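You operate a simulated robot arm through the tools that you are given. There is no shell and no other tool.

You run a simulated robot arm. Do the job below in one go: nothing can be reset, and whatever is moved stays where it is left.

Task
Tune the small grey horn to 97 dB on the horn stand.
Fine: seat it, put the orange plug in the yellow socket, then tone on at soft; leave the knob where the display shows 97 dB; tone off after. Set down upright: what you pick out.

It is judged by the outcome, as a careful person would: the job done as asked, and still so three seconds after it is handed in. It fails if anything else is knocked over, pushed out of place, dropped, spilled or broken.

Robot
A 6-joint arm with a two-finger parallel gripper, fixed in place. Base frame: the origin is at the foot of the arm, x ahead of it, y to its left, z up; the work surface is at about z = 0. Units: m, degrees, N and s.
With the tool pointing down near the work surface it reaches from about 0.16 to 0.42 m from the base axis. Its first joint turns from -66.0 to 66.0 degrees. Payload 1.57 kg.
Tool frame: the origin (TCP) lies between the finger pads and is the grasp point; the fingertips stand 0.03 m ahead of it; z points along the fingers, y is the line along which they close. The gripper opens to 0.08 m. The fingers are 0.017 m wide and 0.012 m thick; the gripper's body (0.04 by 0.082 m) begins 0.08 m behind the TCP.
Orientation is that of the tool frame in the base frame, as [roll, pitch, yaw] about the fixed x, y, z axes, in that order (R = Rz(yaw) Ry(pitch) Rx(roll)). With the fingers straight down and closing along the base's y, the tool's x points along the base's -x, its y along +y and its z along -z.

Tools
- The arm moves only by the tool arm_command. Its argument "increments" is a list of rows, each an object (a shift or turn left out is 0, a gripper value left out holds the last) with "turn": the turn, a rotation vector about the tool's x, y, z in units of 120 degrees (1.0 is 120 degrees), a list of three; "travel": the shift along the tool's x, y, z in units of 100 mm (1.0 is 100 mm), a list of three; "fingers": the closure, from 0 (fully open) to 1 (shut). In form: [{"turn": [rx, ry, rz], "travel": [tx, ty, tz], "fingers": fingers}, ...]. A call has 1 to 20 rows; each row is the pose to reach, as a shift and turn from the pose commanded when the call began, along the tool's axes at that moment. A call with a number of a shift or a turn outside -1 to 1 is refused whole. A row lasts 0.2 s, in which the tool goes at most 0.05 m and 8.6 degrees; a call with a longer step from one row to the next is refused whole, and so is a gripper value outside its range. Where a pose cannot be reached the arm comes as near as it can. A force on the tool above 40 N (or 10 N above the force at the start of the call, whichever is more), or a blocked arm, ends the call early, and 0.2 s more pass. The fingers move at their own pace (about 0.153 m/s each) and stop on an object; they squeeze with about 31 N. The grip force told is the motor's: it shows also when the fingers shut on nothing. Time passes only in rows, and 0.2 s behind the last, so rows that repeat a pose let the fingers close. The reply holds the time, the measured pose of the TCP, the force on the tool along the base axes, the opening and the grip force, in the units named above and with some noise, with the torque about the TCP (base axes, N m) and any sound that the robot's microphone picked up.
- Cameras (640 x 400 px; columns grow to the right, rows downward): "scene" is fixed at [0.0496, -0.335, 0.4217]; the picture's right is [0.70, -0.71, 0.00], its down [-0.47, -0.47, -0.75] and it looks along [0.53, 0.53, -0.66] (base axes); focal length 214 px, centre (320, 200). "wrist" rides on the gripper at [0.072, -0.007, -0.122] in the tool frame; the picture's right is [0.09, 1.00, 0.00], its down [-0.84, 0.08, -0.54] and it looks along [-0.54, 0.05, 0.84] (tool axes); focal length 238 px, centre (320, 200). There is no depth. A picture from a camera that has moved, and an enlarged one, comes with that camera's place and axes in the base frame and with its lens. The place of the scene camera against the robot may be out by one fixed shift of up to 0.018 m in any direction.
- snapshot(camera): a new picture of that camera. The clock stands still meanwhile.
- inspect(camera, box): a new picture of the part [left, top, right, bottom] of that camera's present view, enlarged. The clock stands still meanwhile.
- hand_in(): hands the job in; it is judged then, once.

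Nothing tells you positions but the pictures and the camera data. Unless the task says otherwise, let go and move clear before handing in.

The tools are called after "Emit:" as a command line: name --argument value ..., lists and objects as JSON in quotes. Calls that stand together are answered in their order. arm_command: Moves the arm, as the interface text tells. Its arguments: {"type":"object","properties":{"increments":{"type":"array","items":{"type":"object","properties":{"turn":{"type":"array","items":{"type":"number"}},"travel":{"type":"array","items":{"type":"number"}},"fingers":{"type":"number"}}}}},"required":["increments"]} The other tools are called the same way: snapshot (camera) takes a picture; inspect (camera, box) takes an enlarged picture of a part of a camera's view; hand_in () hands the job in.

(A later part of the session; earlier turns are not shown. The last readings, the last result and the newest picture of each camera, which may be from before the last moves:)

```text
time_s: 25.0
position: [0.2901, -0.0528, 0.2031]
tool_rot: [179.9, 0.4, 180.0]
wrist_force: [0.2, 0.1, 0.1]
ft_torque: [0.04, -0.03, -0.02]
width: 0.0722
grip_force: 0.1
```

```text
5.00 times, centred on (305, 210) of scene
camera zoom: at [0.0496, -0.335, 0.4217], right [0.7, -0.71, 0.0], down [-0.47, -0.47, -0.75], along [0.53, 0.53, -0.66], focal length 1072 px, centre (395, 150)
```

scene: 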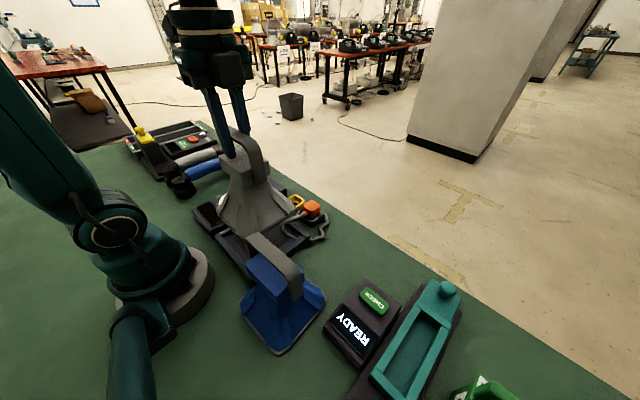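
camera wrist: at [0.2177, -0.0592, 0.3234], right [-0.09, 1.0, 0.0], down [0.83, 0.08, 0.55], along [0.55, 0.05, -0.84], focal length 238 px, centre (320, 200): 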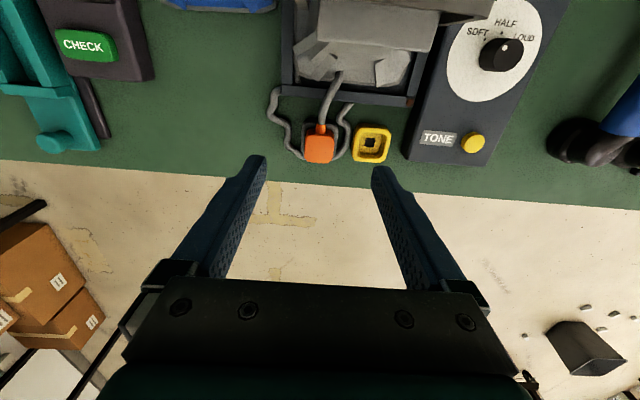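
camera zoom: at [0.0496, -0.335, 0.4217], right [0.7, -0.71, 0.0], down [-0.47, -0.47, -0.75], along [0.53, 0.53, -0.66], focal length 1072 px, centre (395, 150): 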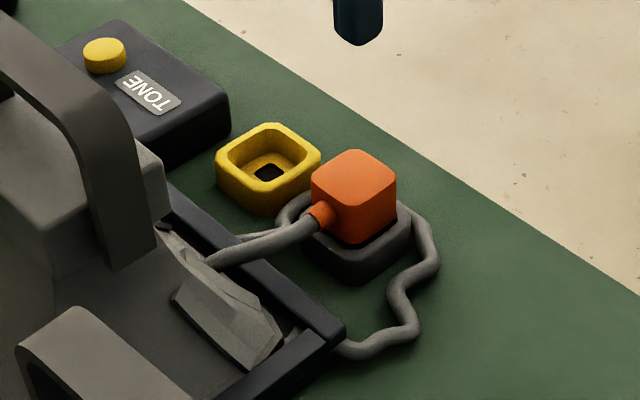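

The plug is centred near (0.3245, −0.0505), top z≈0.05, in a grey holder like the yellow socket at (0.324, 0.016). I'll go above the plug with a modest opening and verify.

Emit:
arm_command --increments '[{"travel": [-0.345, 0.023, 0.0], "fingers": 0.31}, {"travel": [-0.345, 0.023, 0.3], "fingers": 0.31}, {"travel": [-0.345, 0.023, 0.6]}, {"travel": [-0.345, 0.023, 0.9]}, {"travel": [-0.345, 0.023, 0.98]}, {"travel": [-0.345, 0.023, 0.98]}]'

Emit:
inspect --camera "wrist" --box '[220, 50, 420, 250]'

Emit:
inspect --camera "scene" --box '[270, 150, 370, 250]'

```text
time_s: 26.4
position: [0.3243, -0.0502, 0.1055]
tool_rot: [180.0, 0.4, 179.9]
wrist_force: [-0.1, 0.4, -0.9]
ft_torque: [0.01, -0.03, 0.0]
width: 0.0551
grip_force: 0.0
```

```text
2.00 times, centred on (320, 150) of wrist
camera zoom: at [0.2525, -0.0573, 0.2264], right [-0.09, 1.0, 0.0], down [0.83, 0.08, 0.55], along [0.54, 0.05, -0.84], focal length 477 px, centre (320, 300)
```

zoom: 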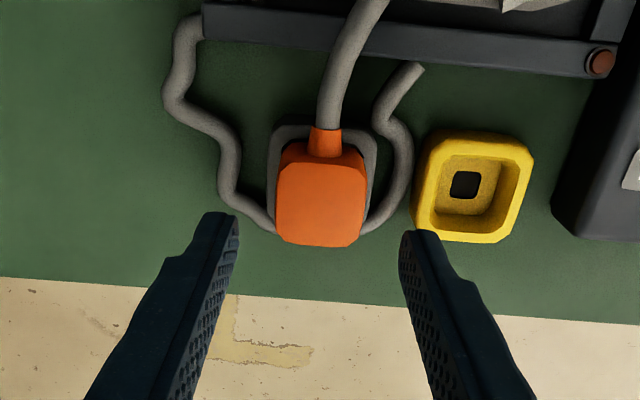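

```text
4.00 times, centred on (320, 200) of scene
camera zoom: at [0.0496, -0.335, 0.4217], right [0.7, -0.71, 0.0], down [-0.47, -0.47, -0.75], along [0.53, 0.53, -0.66], focal length 858 px, centre (320, 200)
```

zoom: 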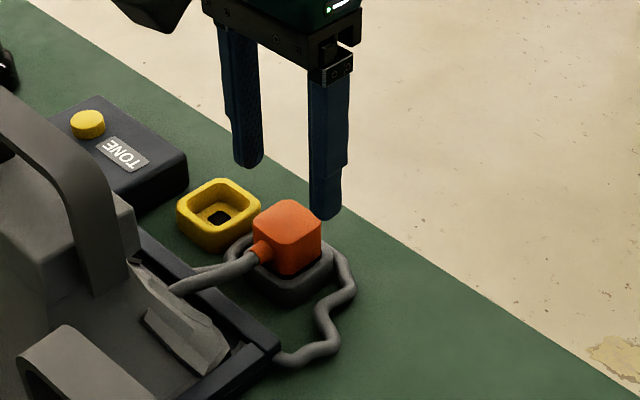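

Position confirmed (≈0.324, −0.0505). Descending to plug height and closing.

Emit:
arm_command --increments '[{"travel": [0, 0, 0.2]}, {"travel": [0, 0, 0.35]}, {"travel": [0, 0, 0.46]}, {"travel": [0, 0, 0.46]}]'

Emit:
inspect --camera "scene" --box '[270, 150, 370, 250]'

Emit:
inspect --camera "wrist" --box '[220, 50, 420, 250]'

```text
time_s: 27.4
position: [0.3248, -0.0498, 0.0609]
tool_rot: [-180.0, 0.3, 180.0]
wrist_force: [1.0, 0.1, -0.2]
ft_torque: [-0.03, 0.04, -0.02]
width: 0.0551
grip_force: 0.0
```

```text
4.00 times, centred on (320, 200) of scene
camera zoom: at [0.0496, -0.335, 0.4217], right [0.7, -0.71, 0.0], down [-0.47, -0.47, -0.75], along [0.53, 0.53, -0.66], focal length 858 px, centre (320, 200)
```

zoom: 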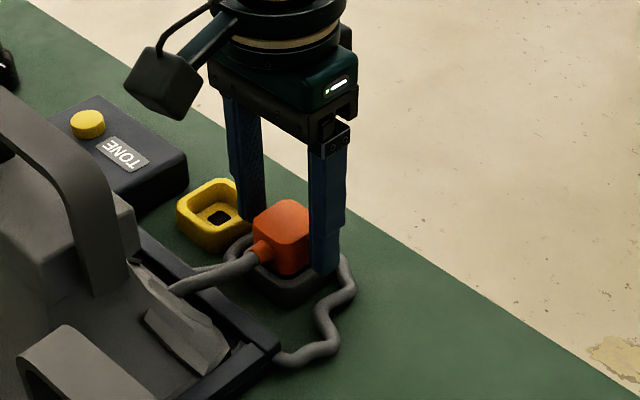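

```text
2.00 times, centred on (320, 150) of wrist
camera zoom: at [0.2525, -0.0567, 0.1804], right [-0.09, 1.0, 0.0], down [0.83, 0.08, 0.55], along [0.54, 0.05, -0.84], focal length 477 px, centre (320, 300)
```

zoom: 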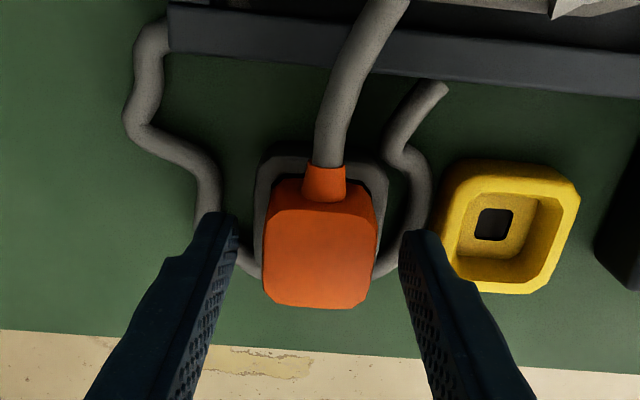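

The fingers straddle the plug body. Closing.

Emit:
arm_command --increments '[{"fingers": 0.5}, {"fingers": 0.6}, {"fingers": 0.8}, {"fingers": 1.0}, {"fingers": 1.0}]'

Emit:
arm_command --increments '[{"travel": [0, 0, -0.05]}, {"travel": [0, 0, -0.12]}, {"travel": [0, 0, -0.2]}, {"travel": [0, 0, -0.3]}, {"travel": [0, 0, -0.4]}, {"travel": [0, 0, -0.4]}]'

Emit:
snapshot --camera "scene"

Emit:
inspect --camera "scene" --box '[240, 130, 370, 260]'

Emit:
inspect --camera "wrist" --box '[220, 50, 420, 250]'

```text
time_s: 28.6
position: [0.325, -0.0491, 0.0588]
tool_rot: [179.9, 0.3, 180.0]
wrist_force: [0.4, 0.6, -1.7]
ft_torque: [0.04, -0.02, -0.01]
width: 0.0351
grip_force: 31.1
```

```text
time_s: 30.0
position: [0.3248, -0.0489, 0.0994]
tool_rot: [-179.9, 0.3, 179.9]
wrist_force: [-0.2, -1.1, -0.4]
ft_torque: [0.01, 0.01, 0.01]
width: 0.0349
grip_force: 31.1
```

```text
taken
```

scene: 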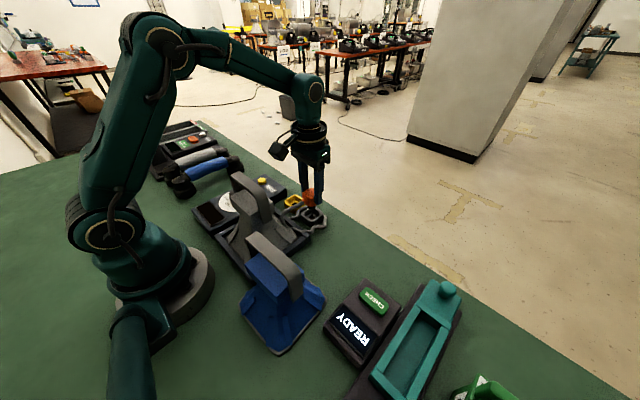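

```text
3.08 times, centred on (305, 195) of scene
camera zoom: at [0.0496, -0.335, 0.4217], right [0.7, -0.71, 0.0], down [-0.47, -0.47, -0.75], along [0.53, 0.53, -0.66], focal length 660 px, centre (366, 215)
```

zoom: 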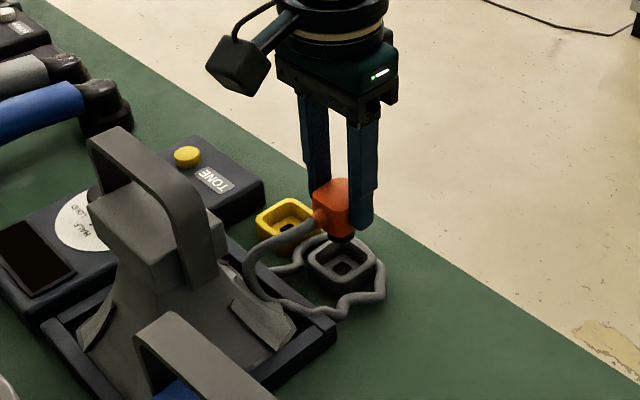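

```text
2.00 times, centred on (320, 150) of wrist
camera zoom: at [0.2529, -0.0573, 0.2203], right [-0.09, 1.0, 0.0], down [0.83, 0.08, 0.55], along [0.54, 0.05, -0.84], focal length 477 px, centre (320, 300)
```

zoom: 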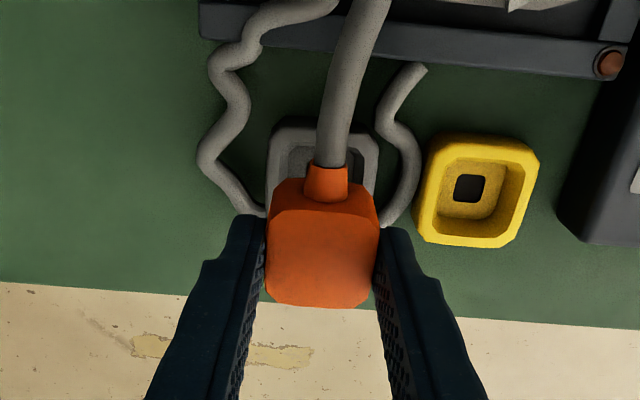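

The plug is out of its holder, gripped square. I'll measure the socket against the holder before moving.

Emit:
inspect --camera "scene" --box '[280, 180, 330, 220]'

Emit:
inspect --camera "wrist" --box '[290, 90, 390, 190]'

```text
10.00 times, centred on (305, 200) of scene
camera zoom: at [0.0496, -0.335, 0.4217], right [0.7, -0.71, 0.0], down [-0.47, -0.47, -0.75], along [0.53, 0.53, -0.66], focal length 2145 px, centre (470, 200)
```

zoom: 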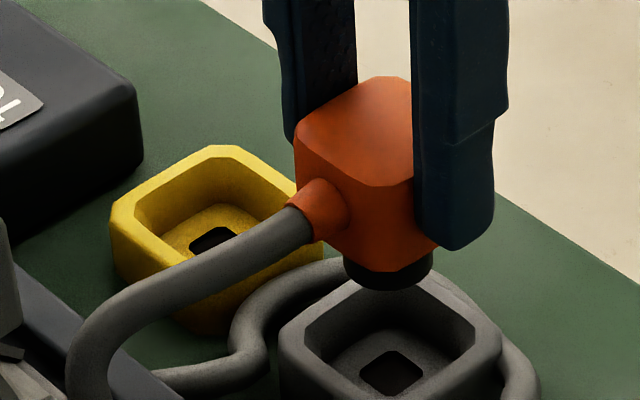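

```text
4.00 times, centred on (340, 140) of wrist
camera zoom: at [0.2529, -0.0573, 0.2203], right [-0.09, 1.0, 0.0], down [0.83, 0.08, 0.55], along [0.54, 0.05, -0.84], focal length 953 px, centre (240, 440)
```

zoom: 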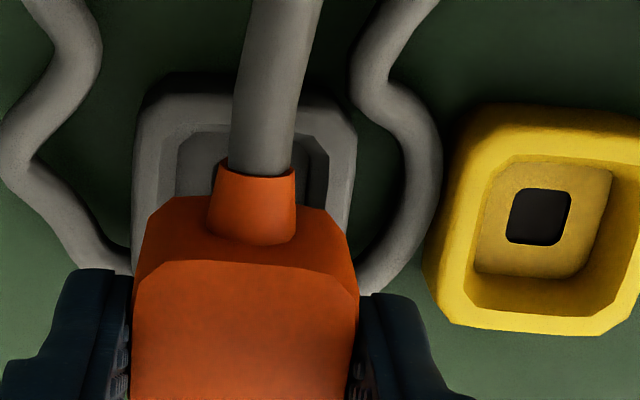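

The plug's lower block (~23 mm) fits a ~36 mm tapered recess. The socket centre works out at TCP ≈ (0.324, 0.018); I'll move across at height and check.

Emit:
arm_command --increments '[{"travel": [0, 0.2, -0.05]}, {"travel": [0.01, 0.45, -0.05]}, {"travel": [0.01, 0.669, -0.05]}, {"travel": [0.01, 0.669, 0.0]}, {"travel": [0.01, 0.669, 0.12]}, {"travel": [0.01, 0.669, 0.12]}]'

Emit:
inspect --camera "scene" --box '[270, 170, 320, 220]'

Emit:
inspect --camera "wrist" --box '[220, 50, 420, 250]'

```text
time_s: 31.4
position: [0.3235, 0.0169, 0.0875]
tool_rot: [179.9, 0.3, -179.9]
wrist_force: [-0.1, 0.3, 0.1]
ft_torque: [-0.02, -0.03, 0.03]
width: 0.0353
grip_force: 31.2
```

```text
8.00 times, centred on (295, 195) of scene
camera zoom: at [0.0496, -0.335, 0.4217], right [0.7, -0.71, 0.0], down [-0.47, -0.47, -0.75], along [0.53, 0.53, -0.66], focal length 1716 px, centre (520, 240)
```

zoom: 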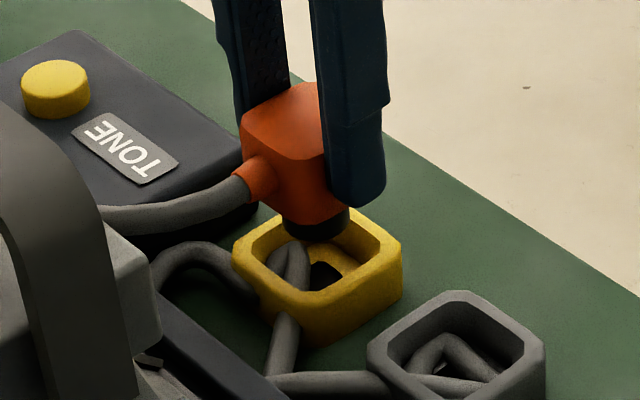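

```text
2.00 times, centred on (320, 150) of wrist
camera zoom: at [0.252, 0.01, 0.2084], right [-0.09, 1.0, 0.0], down [0.83, 0.08, 0.55], along [0.54, 0.05, -0.84], focal length 477 px, centre (320, 300)
```

zoom: 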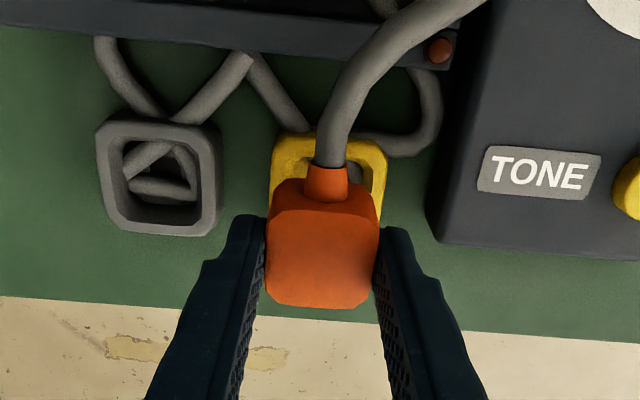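

Slight offset remains in y. I'll zoom for the x alignment.

Emit:
inspect --camera "scene" --box '[282, 188, 312, 216]'

Emit:
inspect --camera "wrist" --box '[280, 95, 360, 165]'

```text
14.29 times, centred on (297, 202) of scene
camera zoom: at [0.0496, -0.335, 0.4217], right [0.7, -0.71, 0.0], down [-0.47, -0.47, -0.75], along [0.53, 0.53, -0.66], focal length 3064 px, centre (649, 171)
```

zoom: 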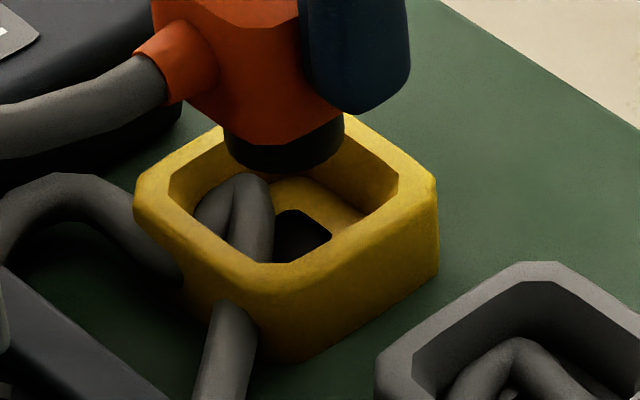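

```text
5.71 times, centred on (320, 130) of wrist
camera zoom: at [0.252, 0.01, 0.2084], right [-0.09, 1.0, 0.0], down [0.83, 0.08, 0.55], along [0.54, 0.05, -0.84], focal length 1362 px, centre (320, 600)
```

zoom: 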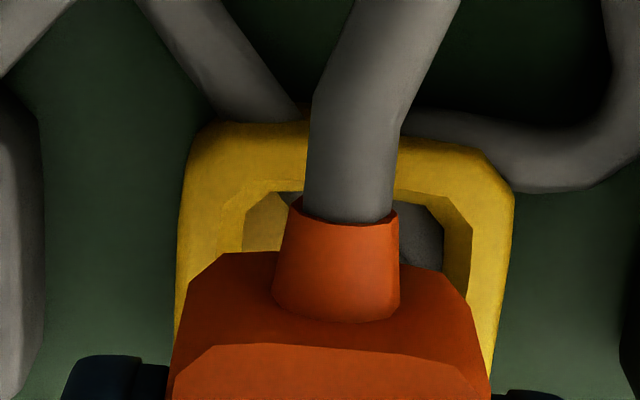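

The scene view shows the plug over the recess as it was over the holder; wrist suggests about +1.5 mm in y. I'll apply that and insert slowly.

Emit:
arm_command --increments '[{"travel": [0, 0.015, 0.04]}, {"travel": [0, 0.015, 0.1]}, {"travel": [0, 0.015, 0.15]}, {"travel": [0, 0.015, 0.19]}, {"travel": [0, 0.015, 0.22]}, {"travel": [0, 0.015, 0.25]}, {"travel": [0, 0.015, 0.25]}]'

Emit:
inspect --camera "scene" --box '[270, 170, 320, 220]'

Emit:
inspect --camera "wrist" --box '[220, 50, 420, 250]'

```text
time_s: 33.0
position: [0.3243, 0.0181, 0.0639]
tool_rot: [-180.0, 0.2, 179.9]
wrist_force: [0.1, -0.6, -0.1]
ft_torque: [0.0, 0.04, 0.02]
width: 0.0353
grip_force: 31.2
```

```text
8.00 times, centred on (295, 195) of scene
camera zoom: at [0.0496, -0.335, 0.4217], right [0.7, -0.71, 0.0], down [-0.47, -0.47, -0.75], along [0.53, 0.53, -0.66], focal length 1716 px, centre (520, 240)
```

zoom: 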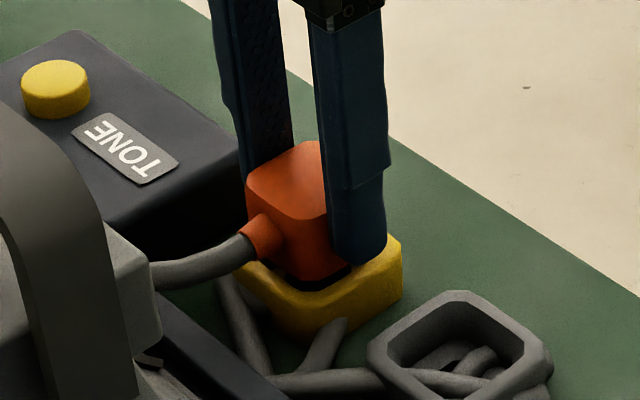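

```text
2.00 times, centred on (320, 150) of wrist
camera zoom: at [0.2517, 0.0111, 0.1833], right [-0.09, 1.0, 0.0], down [0.83, 0.08, 0.55], along [0.54, 0.05, -0.84], focal length 477 px, centre (320, 300)
```

zoom: 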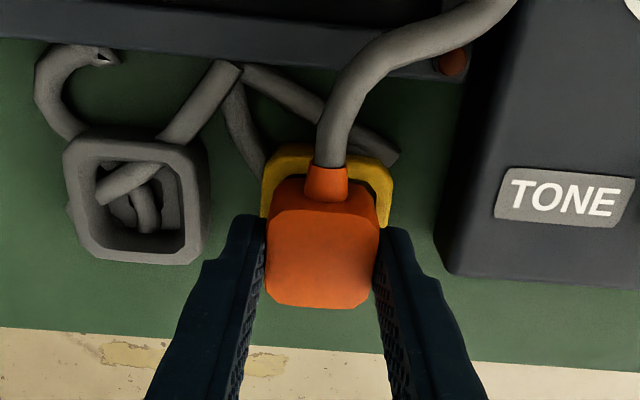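

It's entering the recess cleanly. Finishing the last few millimetres.

Emit:
arm_command --increments '[{"travel": [0, 0, 0.02]}, {"travel": [0, 0, 0.04]}, {"travel": [0, 0, 0.055]}, {"travel": [0, 0, 0.065]}, {"travel": [0, 0, 0.075]}, {"travel": [0, 0, 0.075]}]'

Emit:
inspect --camera "scene" --box '[270, 170, 320, 220]'

Emit:
inspect --camera "wrist" --box '[220, 50, 420, 250]'

```text
time_s: 34.4
position: [0.3252, 0.0185, 0.0561]
tool_rot: [-180.0, 0.5, -180.0]
wrist_force: [3.9, -3.7, 25.3]
ft_torque: [-0.21, -0.2, 0.01]
width: 0.0347
grip_force: 31.1
```

```text
8.00 times, centred on (295, 195) of scene
camera zoom: at [0.0495, -0.335, 0.4217], right [0.7, -0.71, 0.0], down [-0.47, -0.47, -0.75], along [0.53, 0.53, -0.66], focal length 1716 px, centre (520, 240)
```

zoom: 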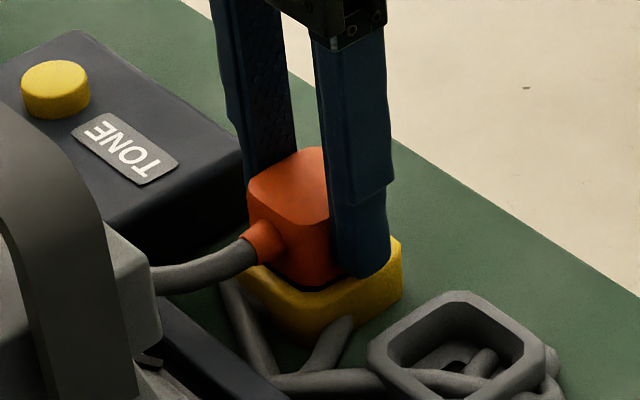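

```text
2.00 times, centred on (320, 150) of wrist
camera zoom: at [0.2522, 0.0114, 0.1759], right [-0.09, 1.0, 0.0], down [0.83, 0.08, 0.55], along [0.55, 0.05, -0.83], focal length 477 px, centre (320, 300)
```

zoom: 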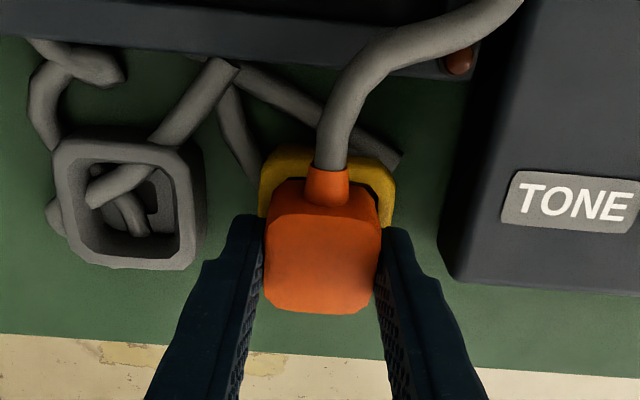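

The plug has bottomed (25 N). I'll ease the load, open gently, and rise.

Emit:
arm_command --increments '[{"travel": [0, 0, -0.01]}, {"travel": [0, 0, -0.01], "fingers": 0.5}, {"travel": [0, 0, -0.01], "fingers": 0.35}, {"travel": [0, 0, -0.01], "fingers": 0.35}, {"travel": [0, 0, -0.15]}, {"travel": [0, 0, -0.4]}, {"travel": [0, 0, -0.8]}, {"travel": [0, 0, -0.95]}, {"travel": [0, 0, -0.95]}]'

Emit:
snapshot --camera "wrist"

Emit:
inspect --camera "scene" --box '[190, 150, 330, 290]'

Emit:
inspect --camera "wrist" --box '[250, 50, 430, 200]'

```text
time_s: 36.4
position: [0.3239, 0.0181, 0.15]
tool_rot: [-180.0, 0.4, 179.9]
wrist_force: [0.1, 0.4, 0.2]
ft_torque: [0.01, 0.02, 0.01]
width: 0.0519
grip_force: 0.0
```

```text
taken
camera wrist: at [0.2518, 0.0117, 0.2707], right [-0.09, 1.0, 0.0], down [0.83, 0.08, 0.55], along [0.54, 0.05, -0.84], focal length 238 px, centre (320, 200)
```

wrist: 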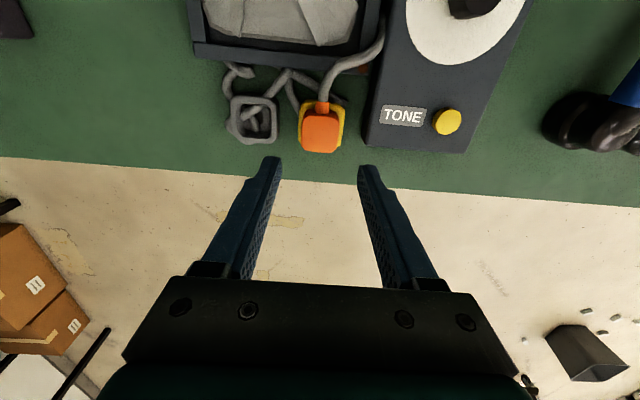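

```text
2.86 times, centred on (260, 220) of scene
camera zoom: at [0.0496, -0.335, 0.4217], right [0.7, -0.71, 0.0], down [-0.47, -0.47, -0.75], along [0.53, 0.53, -0.66], focal length 613 px, centre (491, 143)
```

zoom: 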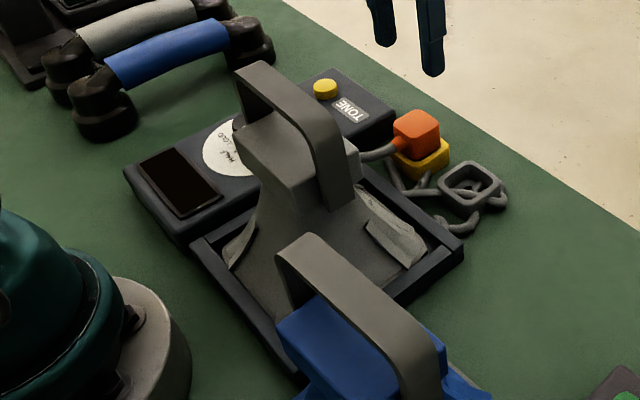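

```text
2.67 times, centred on (340, 125) of wrist
camera zoom: at [0.2518, 0.0117, 0.2707], right [-0.09, 1.0, 0.0], down [0.83, 0.08, 0.55], along [0.54, 0.05, -0.84], focal length 636 px, centre (267, 400)
```

zoom: 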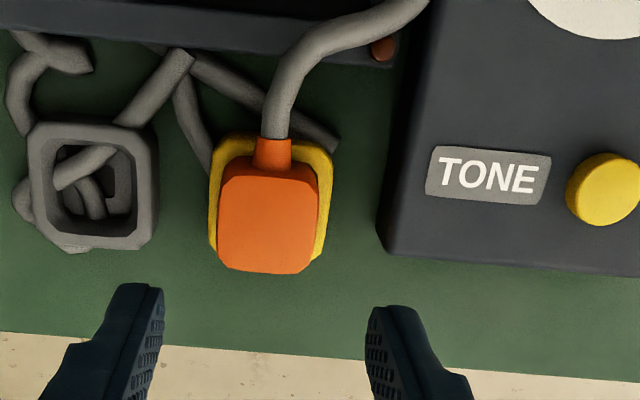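

The plug is in the yellow socket. Now I'll look closely at the knob and dial.

Emit:
arm_command --increments '[{"travel": [0, 0, -0.35]}, {"travel": [0, 0, -0.7]}, {"travel": [0.2, 0.3, -0.7]}, {"travel": [0.45, 0.6, -0.7]}, {"travel": [0.75, 0.9, -0.7]}, {"travel": [0.95, 0.95, -0.7]}, {"travel": [0.95, 0.95, -0.7]}]'

Emit:
snapshot --camera "wrist"

Emit:
inspect --camera "wrist" --box '[270, 20, 410, 160]'

Emit:
inspect --camera "scene" --box '[190, 165, 290, 235]'

```text
time_s: 38.0
position: [0.2284, 0.113, 0.2191]
tool_rot: [-180.0, 0.3, 179.9]
wrist_force: [-0.3, 0.0, -0.2]
ft_torque: [0.0, -0.01, -0.03]
width: 0.052
grip_force: 0.0
```

```text
taken
camera wrist: at [0.1567, 0.1062, 0.3403], right [-0.09, 1.0, 0.0], down [0.83, 0.08, 0.55], along [0.54, 0.05, -0.84], focal length 238 px, centre (320, 200)
```

wrist: 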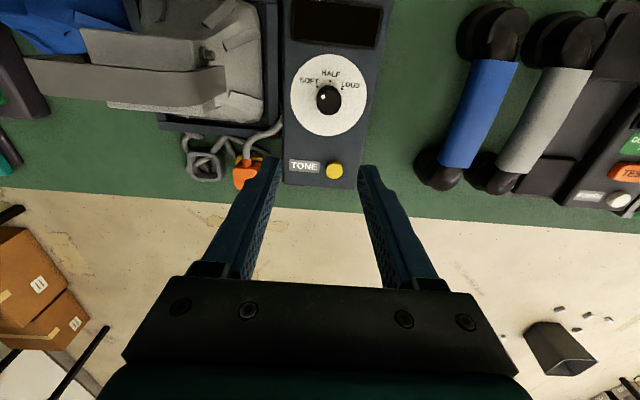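

```text
2.86 times, centred on (340, 90) of wrist
camera zoom: at [0.1567, 0.1062, 0.3403], right [-0.09, 1.0, 0.0], down [0.83, 0.08, 0.55], along [0.54, 0.05, -0.84], focal length 681 px, centre (263, 514)
```

zoom: 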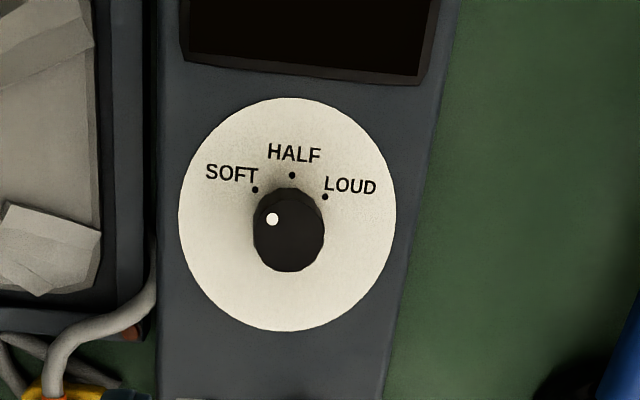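

```text
5.71 times, centred on (240, 200) of scene
camera zoom: at [0.0496, -0.335, 0.4217], right [0.7, -0.71, 0.0], down [-0.47, -0.47, -0.75], along [0.53, 0.53, -0.66], focal length 1226 px, centre (777, 200)
```

zoom: 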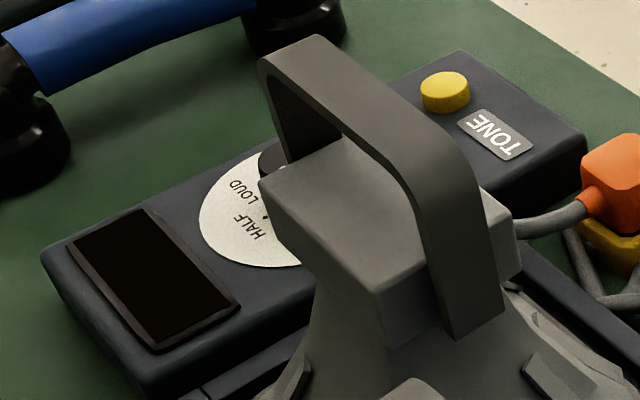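

The knob's white dot seems to point near SOFT. Zooming tightly.

Emit:
inspect --camera "wrist" --box '[305, 75, 355, 125]'

```text
8.00 times, centred on (330, 100) of wrist
camera zoom: at [0.1567, 0.1062, 0.3403], right [-0.09, 1.0, 0.0], down [0.83, 0.08, 0.55], along [0.54, 0.05, -0.84], focal length 1907 px, centre (240, 1000)
```

zoom: 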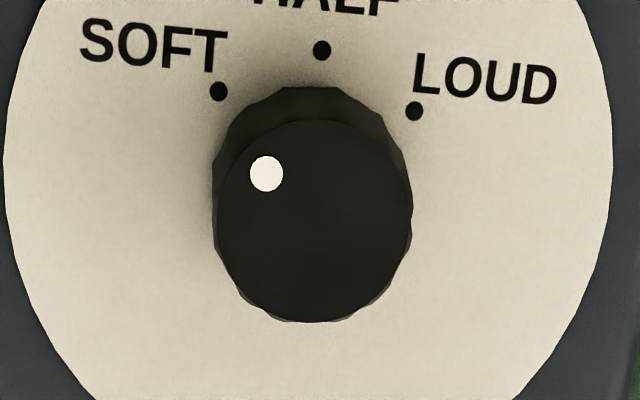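

The knob already points at SOFT (ticks at about ±55–60° around HALF; clockwise from above is louder). The tone button is near (0.300, 0.139). I'll close the fingers and hover over it.

Emit:
arm_command --increments '[{"travel": [-0.3, 0.1, 0], "fingers": 1.0}, {"travel": [-0.6, 0.2, 0.2]}, {"travel": [-0.716, 0.26, 0.5]}, {"travel": [-0.716, 0.26, 0.8]}, {"travel": [-0.716, 0.26, 0.98]}, {"travel": [-0.716, 0.26, 0.98]}]'

Emit:
snapshot --camera "wrist"

Emit:
inspect --camera "scene" --box '[230, 130, 310, 210]'

```text
time_s: 39.4
position: [0.3004, 0.1388, 0.1224]
tool_rot: [-179.9, 0.3, 180.0]
wrist_force: [-0.4, 0.4, -0.2]
ft_torque: [-0.02, -0.03, 0.02]
width: 0.0
grip_force: 20.7
```

```text
taken
camera wrist: at [0.2285, 0.1321, 0.2417], right [-0.09, 1.0, 0.0], down [0.83, 0.08, 0.55], along [0.54, 0.05, -0.84], focal length 238 px, centre (320, 200)
```

wrist: 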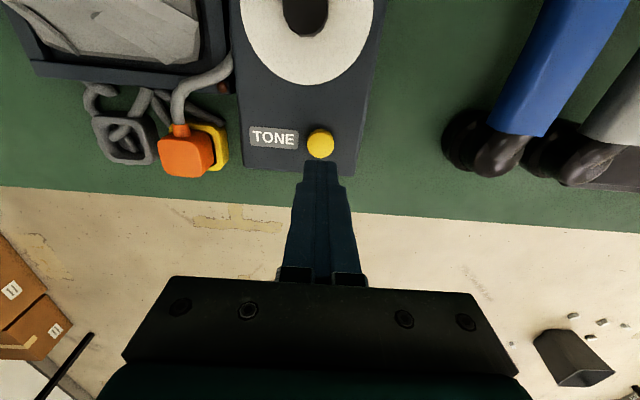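

```text
5.00 times, centred on (270, 170) of scene
camera zoom: at [0.0496, -0.335, 0.4217], right [0.7, -0.71, 0.0], down [-0.47, -0.47, -0.75], along [0.53, 0.53, -0.66], focal length 1072 px, centre (570, 350)
```

zoom: 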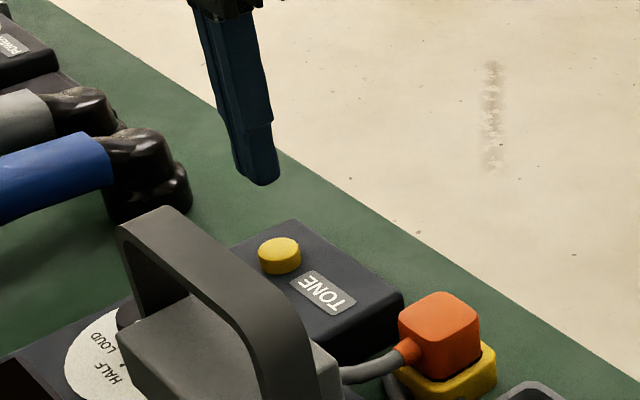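

The button is right beneath the tip (top at z≈0.04). Pressing gently.

Emit:
arm_command --increments '[{"travel": [0, 0, 0.25]}, {"travel": [0, 0, 0.46]}, {"travel": [0, 0, 0.5]}, {"travel": [0, 0, 0.53]}, {"travel": [0, 0, 0.545]}]'

Emit:
inspect --camera "scene" --box '[180, 130, 310, 240]'

```text
time_s: 40.6
position: [0.3001, 0.1405, 0.0671]
tool_rot: [180.0, 0.4, 179.9]
wrist_force: [0.8, 0.2, 3.0]
ft_torque: [0.05, 0.0, 0.03]
width: 0.0001
grip_force: 21.2
heard: click
```

```text
3.64 times, centred on (245, 185) of scene
camera zoom: at [0.0496, -0.335, 0.4217], right [0.7, -0.71, 0.0], down [-0.47, -0.47, -0.75], along [0.53, 0.53, -0.66], focal length 780 px, centre (593, 254)
```

zoom: 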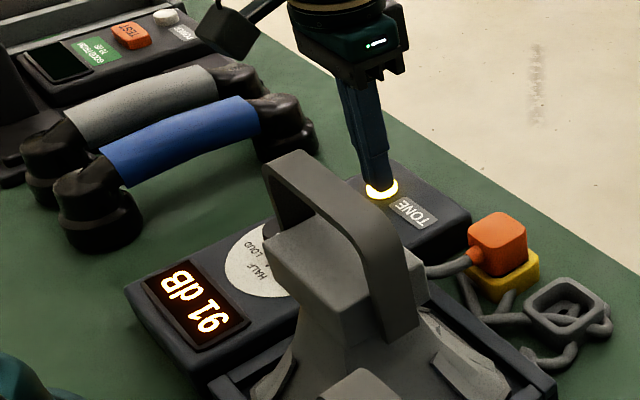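

Click: the button lights and the display came on. I'll rise and read the display upright through the wrist camera.

Emit:
arm_command --increments '[{"travel": [0, 0, -0.2]}, {"travel": [0, 0, -0.6]}, {"travel": [0.2, 0, -0.95]}, {"travel": [0.6, -0.05, -0.95]}, {"travel": [0.9, -0.18, -0.95]}, {"travel": [0.9, -0.18, -0.95]}]'

Emit:
snapshot --camera "wrist"

Emit:
inspect --camera "wrist" --box '[260, 0, 420, 160]'

```text
time_s: 42.0
position: [0.2101, 0.1214, 0.1616]
tool_rot: [-180.0, 0.3, 179.9]
wrist_force: [0.2, 0.7, 0.1]
ft_torque: [0.03, 0.02, 0.03]
width: 0.0
grip_force: 21.4
```

```text
taken
camera wrist: at [0.1377, 0.1146, 0.2823], right [-0.09, 1.0, 0.0], down [0.83, 0.08, 0.55], along [0.54, 0.05, -0.84], focal length 238 px, centre (320, 200)
```

wrist: 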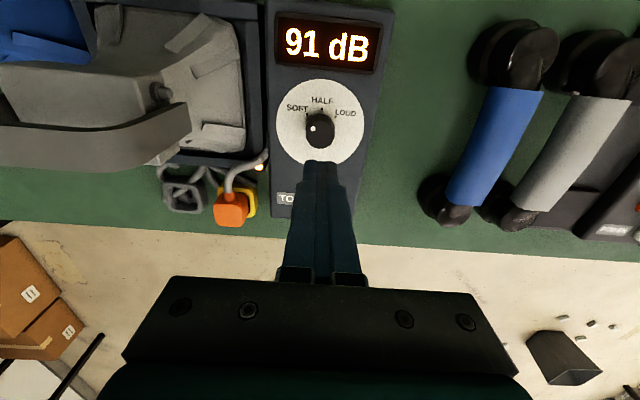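

```text
2.50 times, centred on (340, 80) of wrist
camera zoom: at [0.1377, 0.1146, 0.2823], right [-0.09, 1.0, 0.0], down [0.83, 0.08, 0.55], along [0.54, 0.05, -0.84], focal length 596 px, centre (270, 500)
```

zoom: 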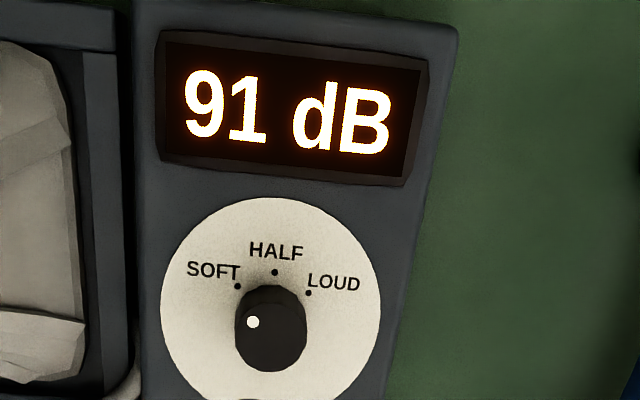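

The display reads 91 dB with the knob at SOFT, and the stand's lamp is lit. I'll open the fingers and go down around the knob at (0.210, 0.1215).

Emit:
arm_command --increments '[{"fingers": 0.35}, {"fingers": 0.35, "travel": [0, 0, 0.3]}, {"travel": [0, 0, 0.55]}, {"travel": [0, 0, 0.65]}, {"travel": [0, 0, 0.65]}]'

Emit:
snapshot --camera "wrist"

Emit:
inspect --camera "scene" --box '[190, 130, 290, 240]'

```text
time_s: 43.2
position: [0.21, 0.1216, 0.0974]
tool_rot: [180.0, 0.3, 179.8]
wrist_force: [0.2, 0.2, -0.5]
ft_torque: [0.02, 0.01, -0.01]
width: 0.0517
grip_force: 0.1
```

```text
taken
camera wrist: at [0.1381, 0.1142, 0.2174], right [-0.09, 1.0, 0.0], down [0.83, 0.08, 0.55], along [0.54, 0.05, -0.84], focal length 238 px, centre (320, 200)
```

wrist: 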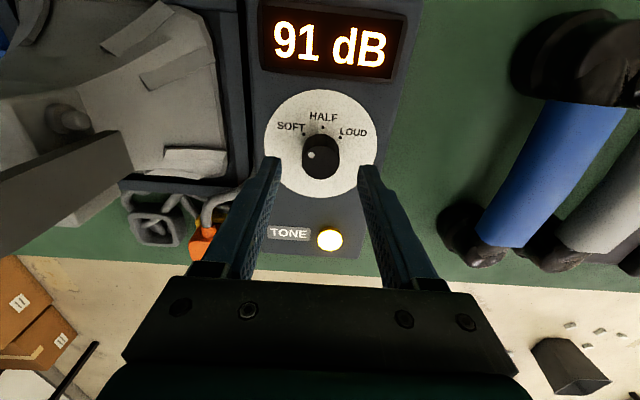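

```text
3.64 times, centred on (240, 185) of scene
camera zoom: at [0.0496, -0.335, 0.4217], right [0.7, -0.71, 0.0], down [-0.47, -0.47, -0.75], along [0.53, 0.53, -0.66], focal length 780 px, centre (611, 254)
```

zoom: 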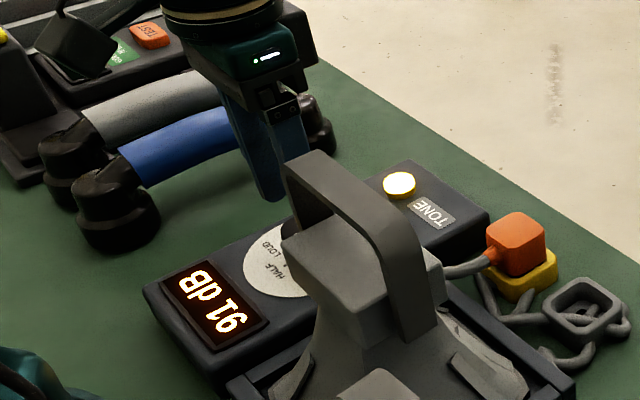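

Well centred. Going down around the knob.

Emit:
arm_command --increments '[{"travel": [0.0, 0, 0.12]}, {"travel": [0, 0, 0.22]}, {"travel": [0, 0, 0.28]}, {"travel": [0, 0, 0.28]}]'

Emit:
snapshot --camera "wrist"

Emit:
inspect --camera "wrist" --box '[240, 80, 400, 240]'

```text
time_s: 44.2
position: [0.2103, 0.1214, 0.069]
tool_rot: [180.0, 0.3, 179.8]
wrist_force: [-0.2, 0.5, -0.7]
ft_torque: [0.0, 0.0, -0.03]
width: 0.0518
grip_force: 0.1
```

```text
taken
camera wrist: at [0.1388, 0.114, 0.189], right [-0.09, 1.0, 0.0], down [0.83, 0.08, 0.55], along [0.54, 0.05, -0.84], focal length 238 px, centre (320, 200)
```

wrist: 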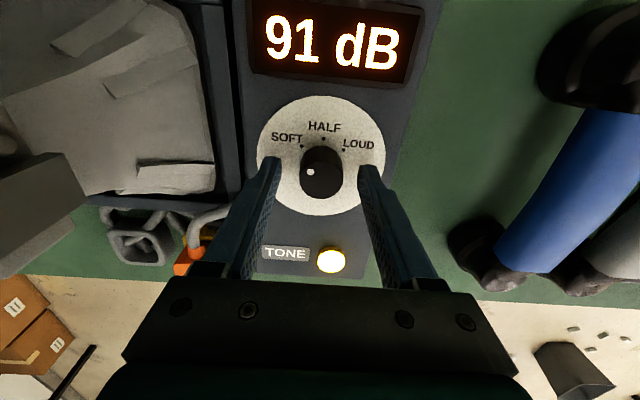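

```text
2.50 times, centred on (320, 160) of wrist
camera zoom: at [0.1388, 0.114, 0.189], right [-0.09, 1.0, 0.0], down [0.83, 0.08, 0.55], along [0.54, 0.05, -0.84], focal length 596 px, centre (320, 300)
```

zoom: 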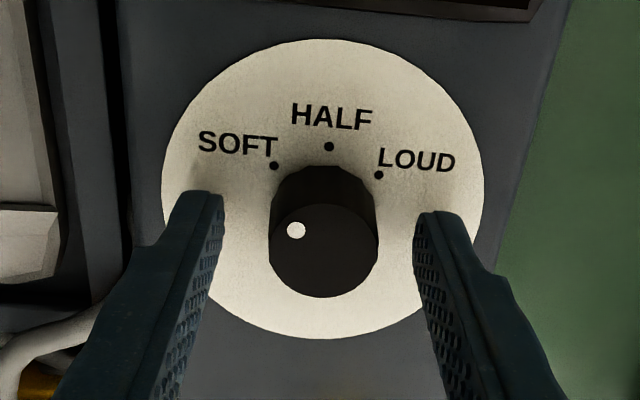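

Fingers are either side of the knob. Closing, then turning clockwise a little and reading the display.

Emit:
arm_command --increments '[{"fingers": 0.5}, {"fingers": 0.6}, {"fingers": 0.7}, {"fingers": 0.85}, {"fingers": 1.0}, {"fingers": 1.0}]'

Emit:
snapshot --camera "wrist"

```text
time_s: 45.6
position: [0.211, 0.1216, 0.0681]
tool_rot: [179.9, 0.4, 179.9]
wrist_force: [1.0, 12.7, -8.6]
ft_torque: [0.35, -0.04, 0.01]
width: 0.0288
grip_force: 38.6
```

```text
taken
camera wrist: at [0.1388, 0.1144, 0.1891], right [-0.09, 1.0, 0.0], down [0.83, 0.08, 0.55], along [0.55, 0.05, -0.84], focal length 238 px, centre (320, 200)
```

wrist: 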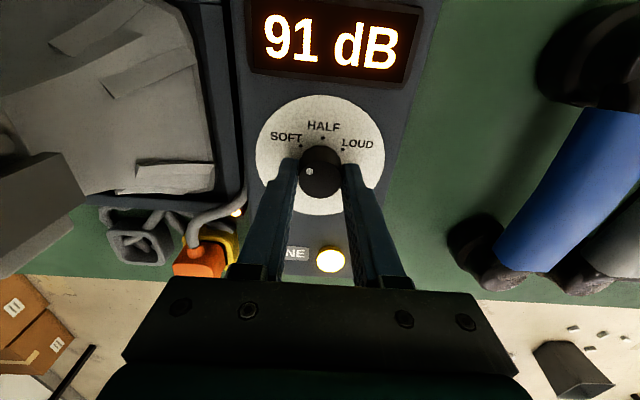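

There's a 12 N sideways load, so the knob is slightly further +y; I'll shift 1 mm and begin turning.

Emit:
arm_command --increments '[{"travel": [0, 0.01, 0]}, {"travel": [0, 0.015, 0]}, {"travel": [0, 0.015, 0]}]'

Emit:
arm_command --increments '[{"turn": [0, 0, 0.04]}, {"turn": [0, 0, 0.08]}, {"turn": [0, 0, 0.125]}, {"turn": [0, 0, 0.125]}]'

Emit:
snapshot --camera "wrist"

```text
time_s: 46.4
position: [0.2098, 0.1223, 0.0692]
tool_rot: [-179.8, 0.3, -180.0]
wrist_force: [8.4, -12.8, 0.3]
ft_torque: [-0.29, -0.68, 0.02]
width: 0.0287
grip_force: 38.5
```

```text
time_s: 47.4
position: [0.2101, 0.1214, 0.0687]
tool_rot: [-179.9, 0.3, 164.9]
wrist_force: [10.2, -26.1, 1.9]
ft_torque: [-0.69, 0.1, 0.04]
width: 0.0283
grip_force: 38.8
```

```text
taken
camera wrist: at [0.1393, 0.1341, 0.1893], right [0.17, 0.99, 0.0], down [0.83, -0.14, 0.55], along [0.54, -0.1, -0.84], focal length 238 px, centre (320, 200)
```

wrist: 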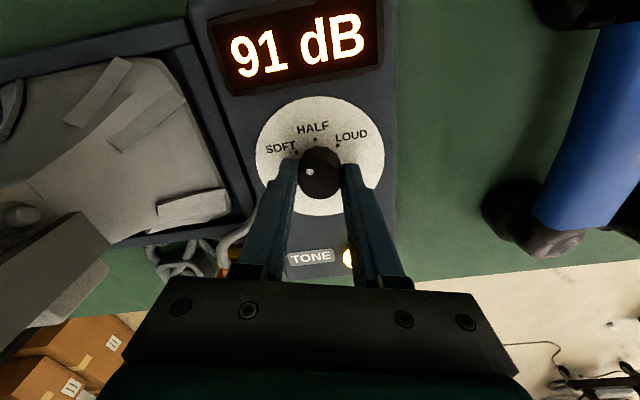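

Zooming to see whether the knob itself turned.

Emit:
inspect --camera "wrist" --box '[270, 100, 370, 200]'

```text
4.00 times, centred on (320, 150) of wrist
camera zoom: at [0.1393, 0.1341, 0.1893], right [0.17, 0.99, 0.0], down [0.83, -0.14, 0.55], along [0.54, -0.1, -0.84], focal length 953 px, centre (320, 400)
```

zoom: 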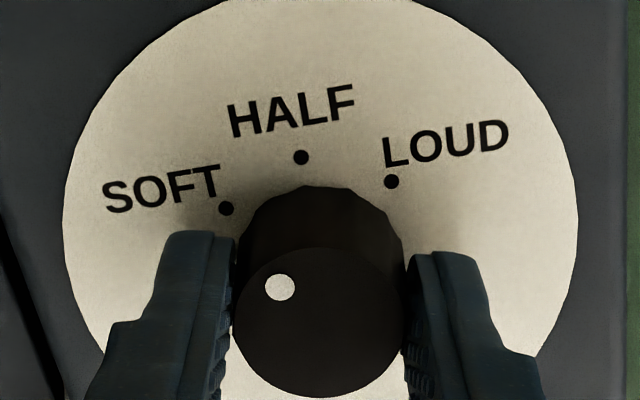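

The knob did turn (~13°) though the display still shows 91. I'll relieve the side load and turn further.

Emit:
arm_command --increments '[{"travel": [-0.008, -0.012, 0], "turn": [0, 0, 0.03]}, {"travel": [-0.008, -0.012, 0], "turn": [0, 0, 0.06]}, {"travel": [-0.008, -0.012, 0], "turn": [0, 0, 0.085]}, {"travel": [-0.008, -0.012, 0], "turn": [0, 0, 0.085]}]'

Emit:
snapshot --camera "wrist"

Emit:
inspect --camera "wrist" --box '[270, 100, 370, 200]'

```text
time_s: 48.4
position: [0.2107, 0.1221, 0.0692]
tool_rot: [179.9, 0.2, 154.6]
wrist_force: [-5.0, -10.3, -9.5]
ft_torque: [-0.48, -0.27, 0.0]
width: 0.0282
grip_force: 38.4
```

```text
taken
camera wrist: at [0.1427, 0.146, 0.1895], right [0.34, 0.94, 0.0], down [0.79, -0.29, 0.54], along [0.51, -0.19, -0.84], focal length 238 px, centre (320, 200)
```

wrist: 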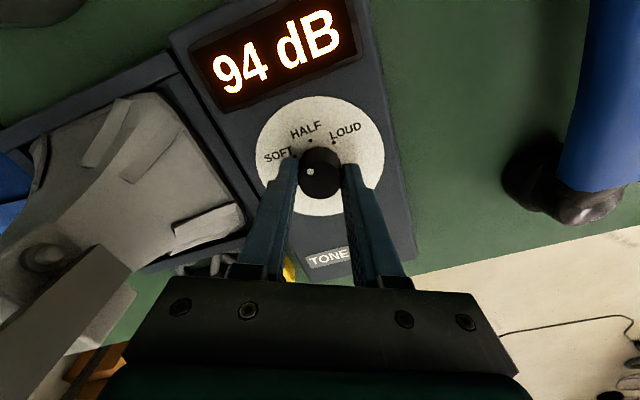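

```text
4.00 times, centred on (320, 150) of wrist
camera zoom: at [0.1427, 0.146, 0.1895], right [0.34, 0.94, 0.0], down [0.79, -0.29, 0.54], along [0.51, -0.19, -0.84], focal length 953 px, centre (320, 400)
```

zoom: 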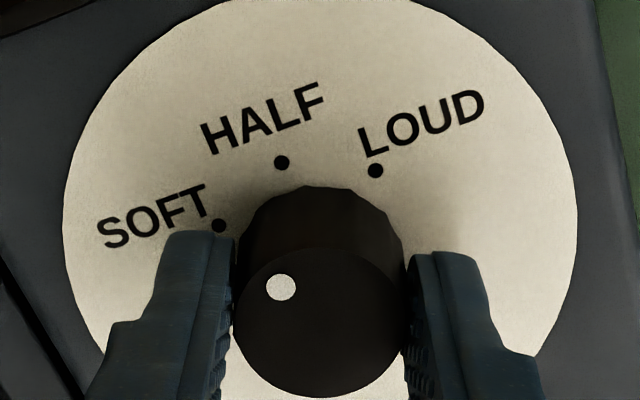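

It now reads 94 dB. I'll hold still briefly to see whether the reading is steady.

Emit:
arm_command --increments '[{"turn": [0, 0, 0]}, {"turn": [0, 0, 0]}, {"turn": [0, 0, 0]}, {"turn": [0, 0, 0]}, {"turn": [0, 0, 0]}]'

Emit:
snapshot --camera "wrist"

```text
time_s: 49.6
position: [0.2098, 0.1215, 0.0697]
tool_rot: [179.9, 0.1, 154.7]
wrist_force: [-11.6, -2.5, -16.3]
ft_torque: [0.01, 0.62, 0.01]
width: 0.0284
grip_force: 37.9
```

```text
taken
camera wrist: at [0.1427, 0.1459, 0.1895], right [0.34, 0.94, 0.0], down [0.79, -0.29, 0.55], along [0.51, -0.19, -0.84], focal length 238 px, centre (320, 200)
```

wrist: 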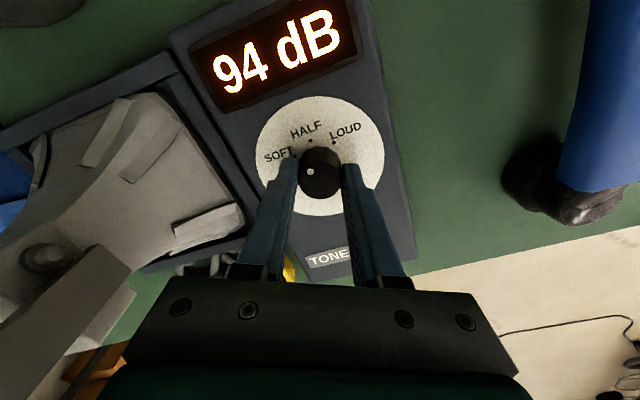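

Steady at 94. Turning about 6° more.

Emit:
arm_command --increments '[{"turn": [0, 0, 0.025]}, {"turn": [0, 0, 0.05]}, {"turn": [0, 0, 0.05]}, {"turn": [0, 0, 0.05]}]'

Emit:
snapshot --camera "wrist"

```text
time_s: 50.6
position: [0.2112, 0.1223, 0.0697]
tool_rot: [179.9, 0.2, 148.8]
wrist_force: [-18.0, 2.5, -3.6]
ft_torque: [0.23, 0.73, 0.01]
width: 0.0282
grip_force: 37.8
```

```text
taken
camera wrist: at [0.1454, 0.1527, 0.1895], right [0.44, 0.9, 0.0], down [0.75, -0.37, 0.55], along [0.49, -0.24, -0.84], focal length 238 px, centre (320, 200)
```

wrist: 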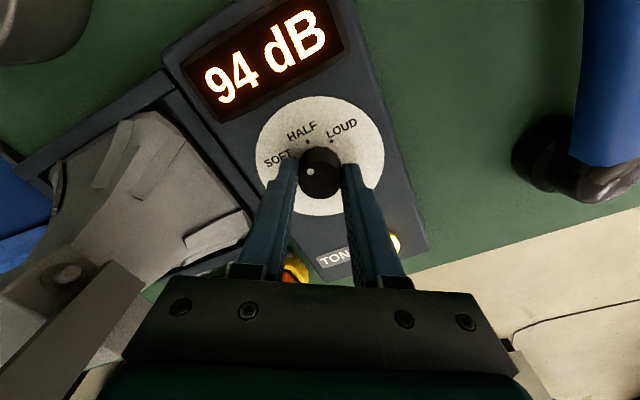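

Still 94, so the scale may step in 3 dB. Turning another ~7° while easing the side load.

Emit:
arm_command --increments '[{"travel": [0.008, -0.004, 0], "turn": [0, 0, 0.03]}, {"travel": [0.008, -0.004, 0], "turn": [0, 0, 0.06]}, {"travel": [0.008, -0.004, 0], "turn": [0, 0, 0.06]}, {"travel": [0.008, -0.004, 0], "turn": [0, 0, 0.06]}]'

Emit:
snapshot --camera "wrist"

Emit:
inspect --camera "wrist" --box '[270, 100, 370, 200]'

```text
time_s: 51.6
position: [0.2098, 0.1222, 0.0692]
tool_rot: [179.8, 0.3, 141.6]
wrist_force: [-4.3, -4.1, -18.7]
ft_torque: [-0.27, -0.07, -0.05]
width: 0.028
grip_force: 38.8
```

```text
taken
camera wrist: at [0.1496, 0.1606, 0.1894], right [0.55, 0.84, 0.0], down [0.7, -0.46, 0.55], along [0.46, -0.3, -0.84], focal length 238 px, centre (320, 200)
```

wrist: 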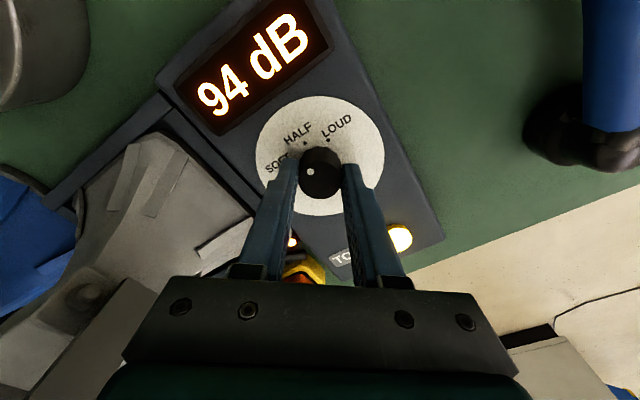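

```text
4.00 times, centred on (320, 150) of wrist
camera zoom: at [0.1496, 0.1606, 0.1894], right [0.55, 0.84, 0.0], down [0.7, -0.46, 0.55], along [0.46, -0.3, -0.84], focal length 953 px, centre (320, 400)
```

zoom: 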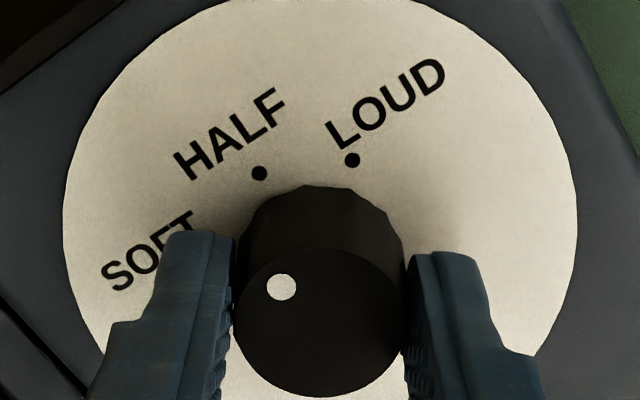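

The knob is nearing HALF at 94; 97 may come between HALF and LOUD. Continuing in ~10° steps.

Emit:
arm_command --increments '[{"turn": [0, 0, 0.04]}, {"turn": [0, 0, 0.08]}, {"turn": [0, 0, 0.1]}, {"turn": [0, 0, 0.1]}, {"turn": [0, 0, 0.1]}]'

Emit:
snapshot --camera "wrist"

```text
time_s: 52.8
position: [0.2104, 0.1224, 0.0699]
tool_rot: [179.8, 0.1, 129.5]
wrist_force: [-2.1, -12.7, -9.0]
ft_torque: [-0.57, -0.02, 0.02]
width: 0.0284
grip_force: 38.4
```

```text
taken
camera wrist: at [0.1593, 0.1724, 0.1895], right [0.71, 0.7, 0.0], down [0.59, -0.6, 0.55], along [0.39, -0.39, -0.84], focal length 238 px, centre (320, 200)
```

wrist: 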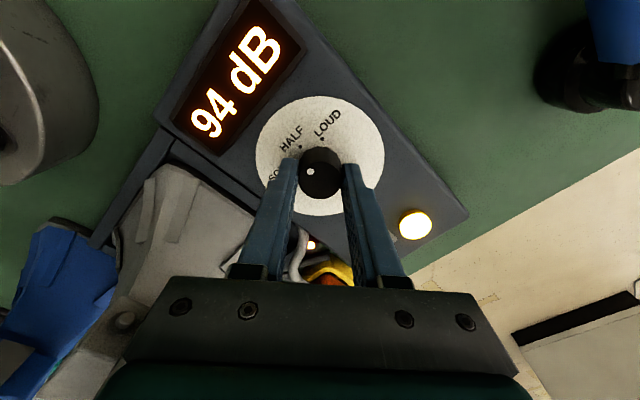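

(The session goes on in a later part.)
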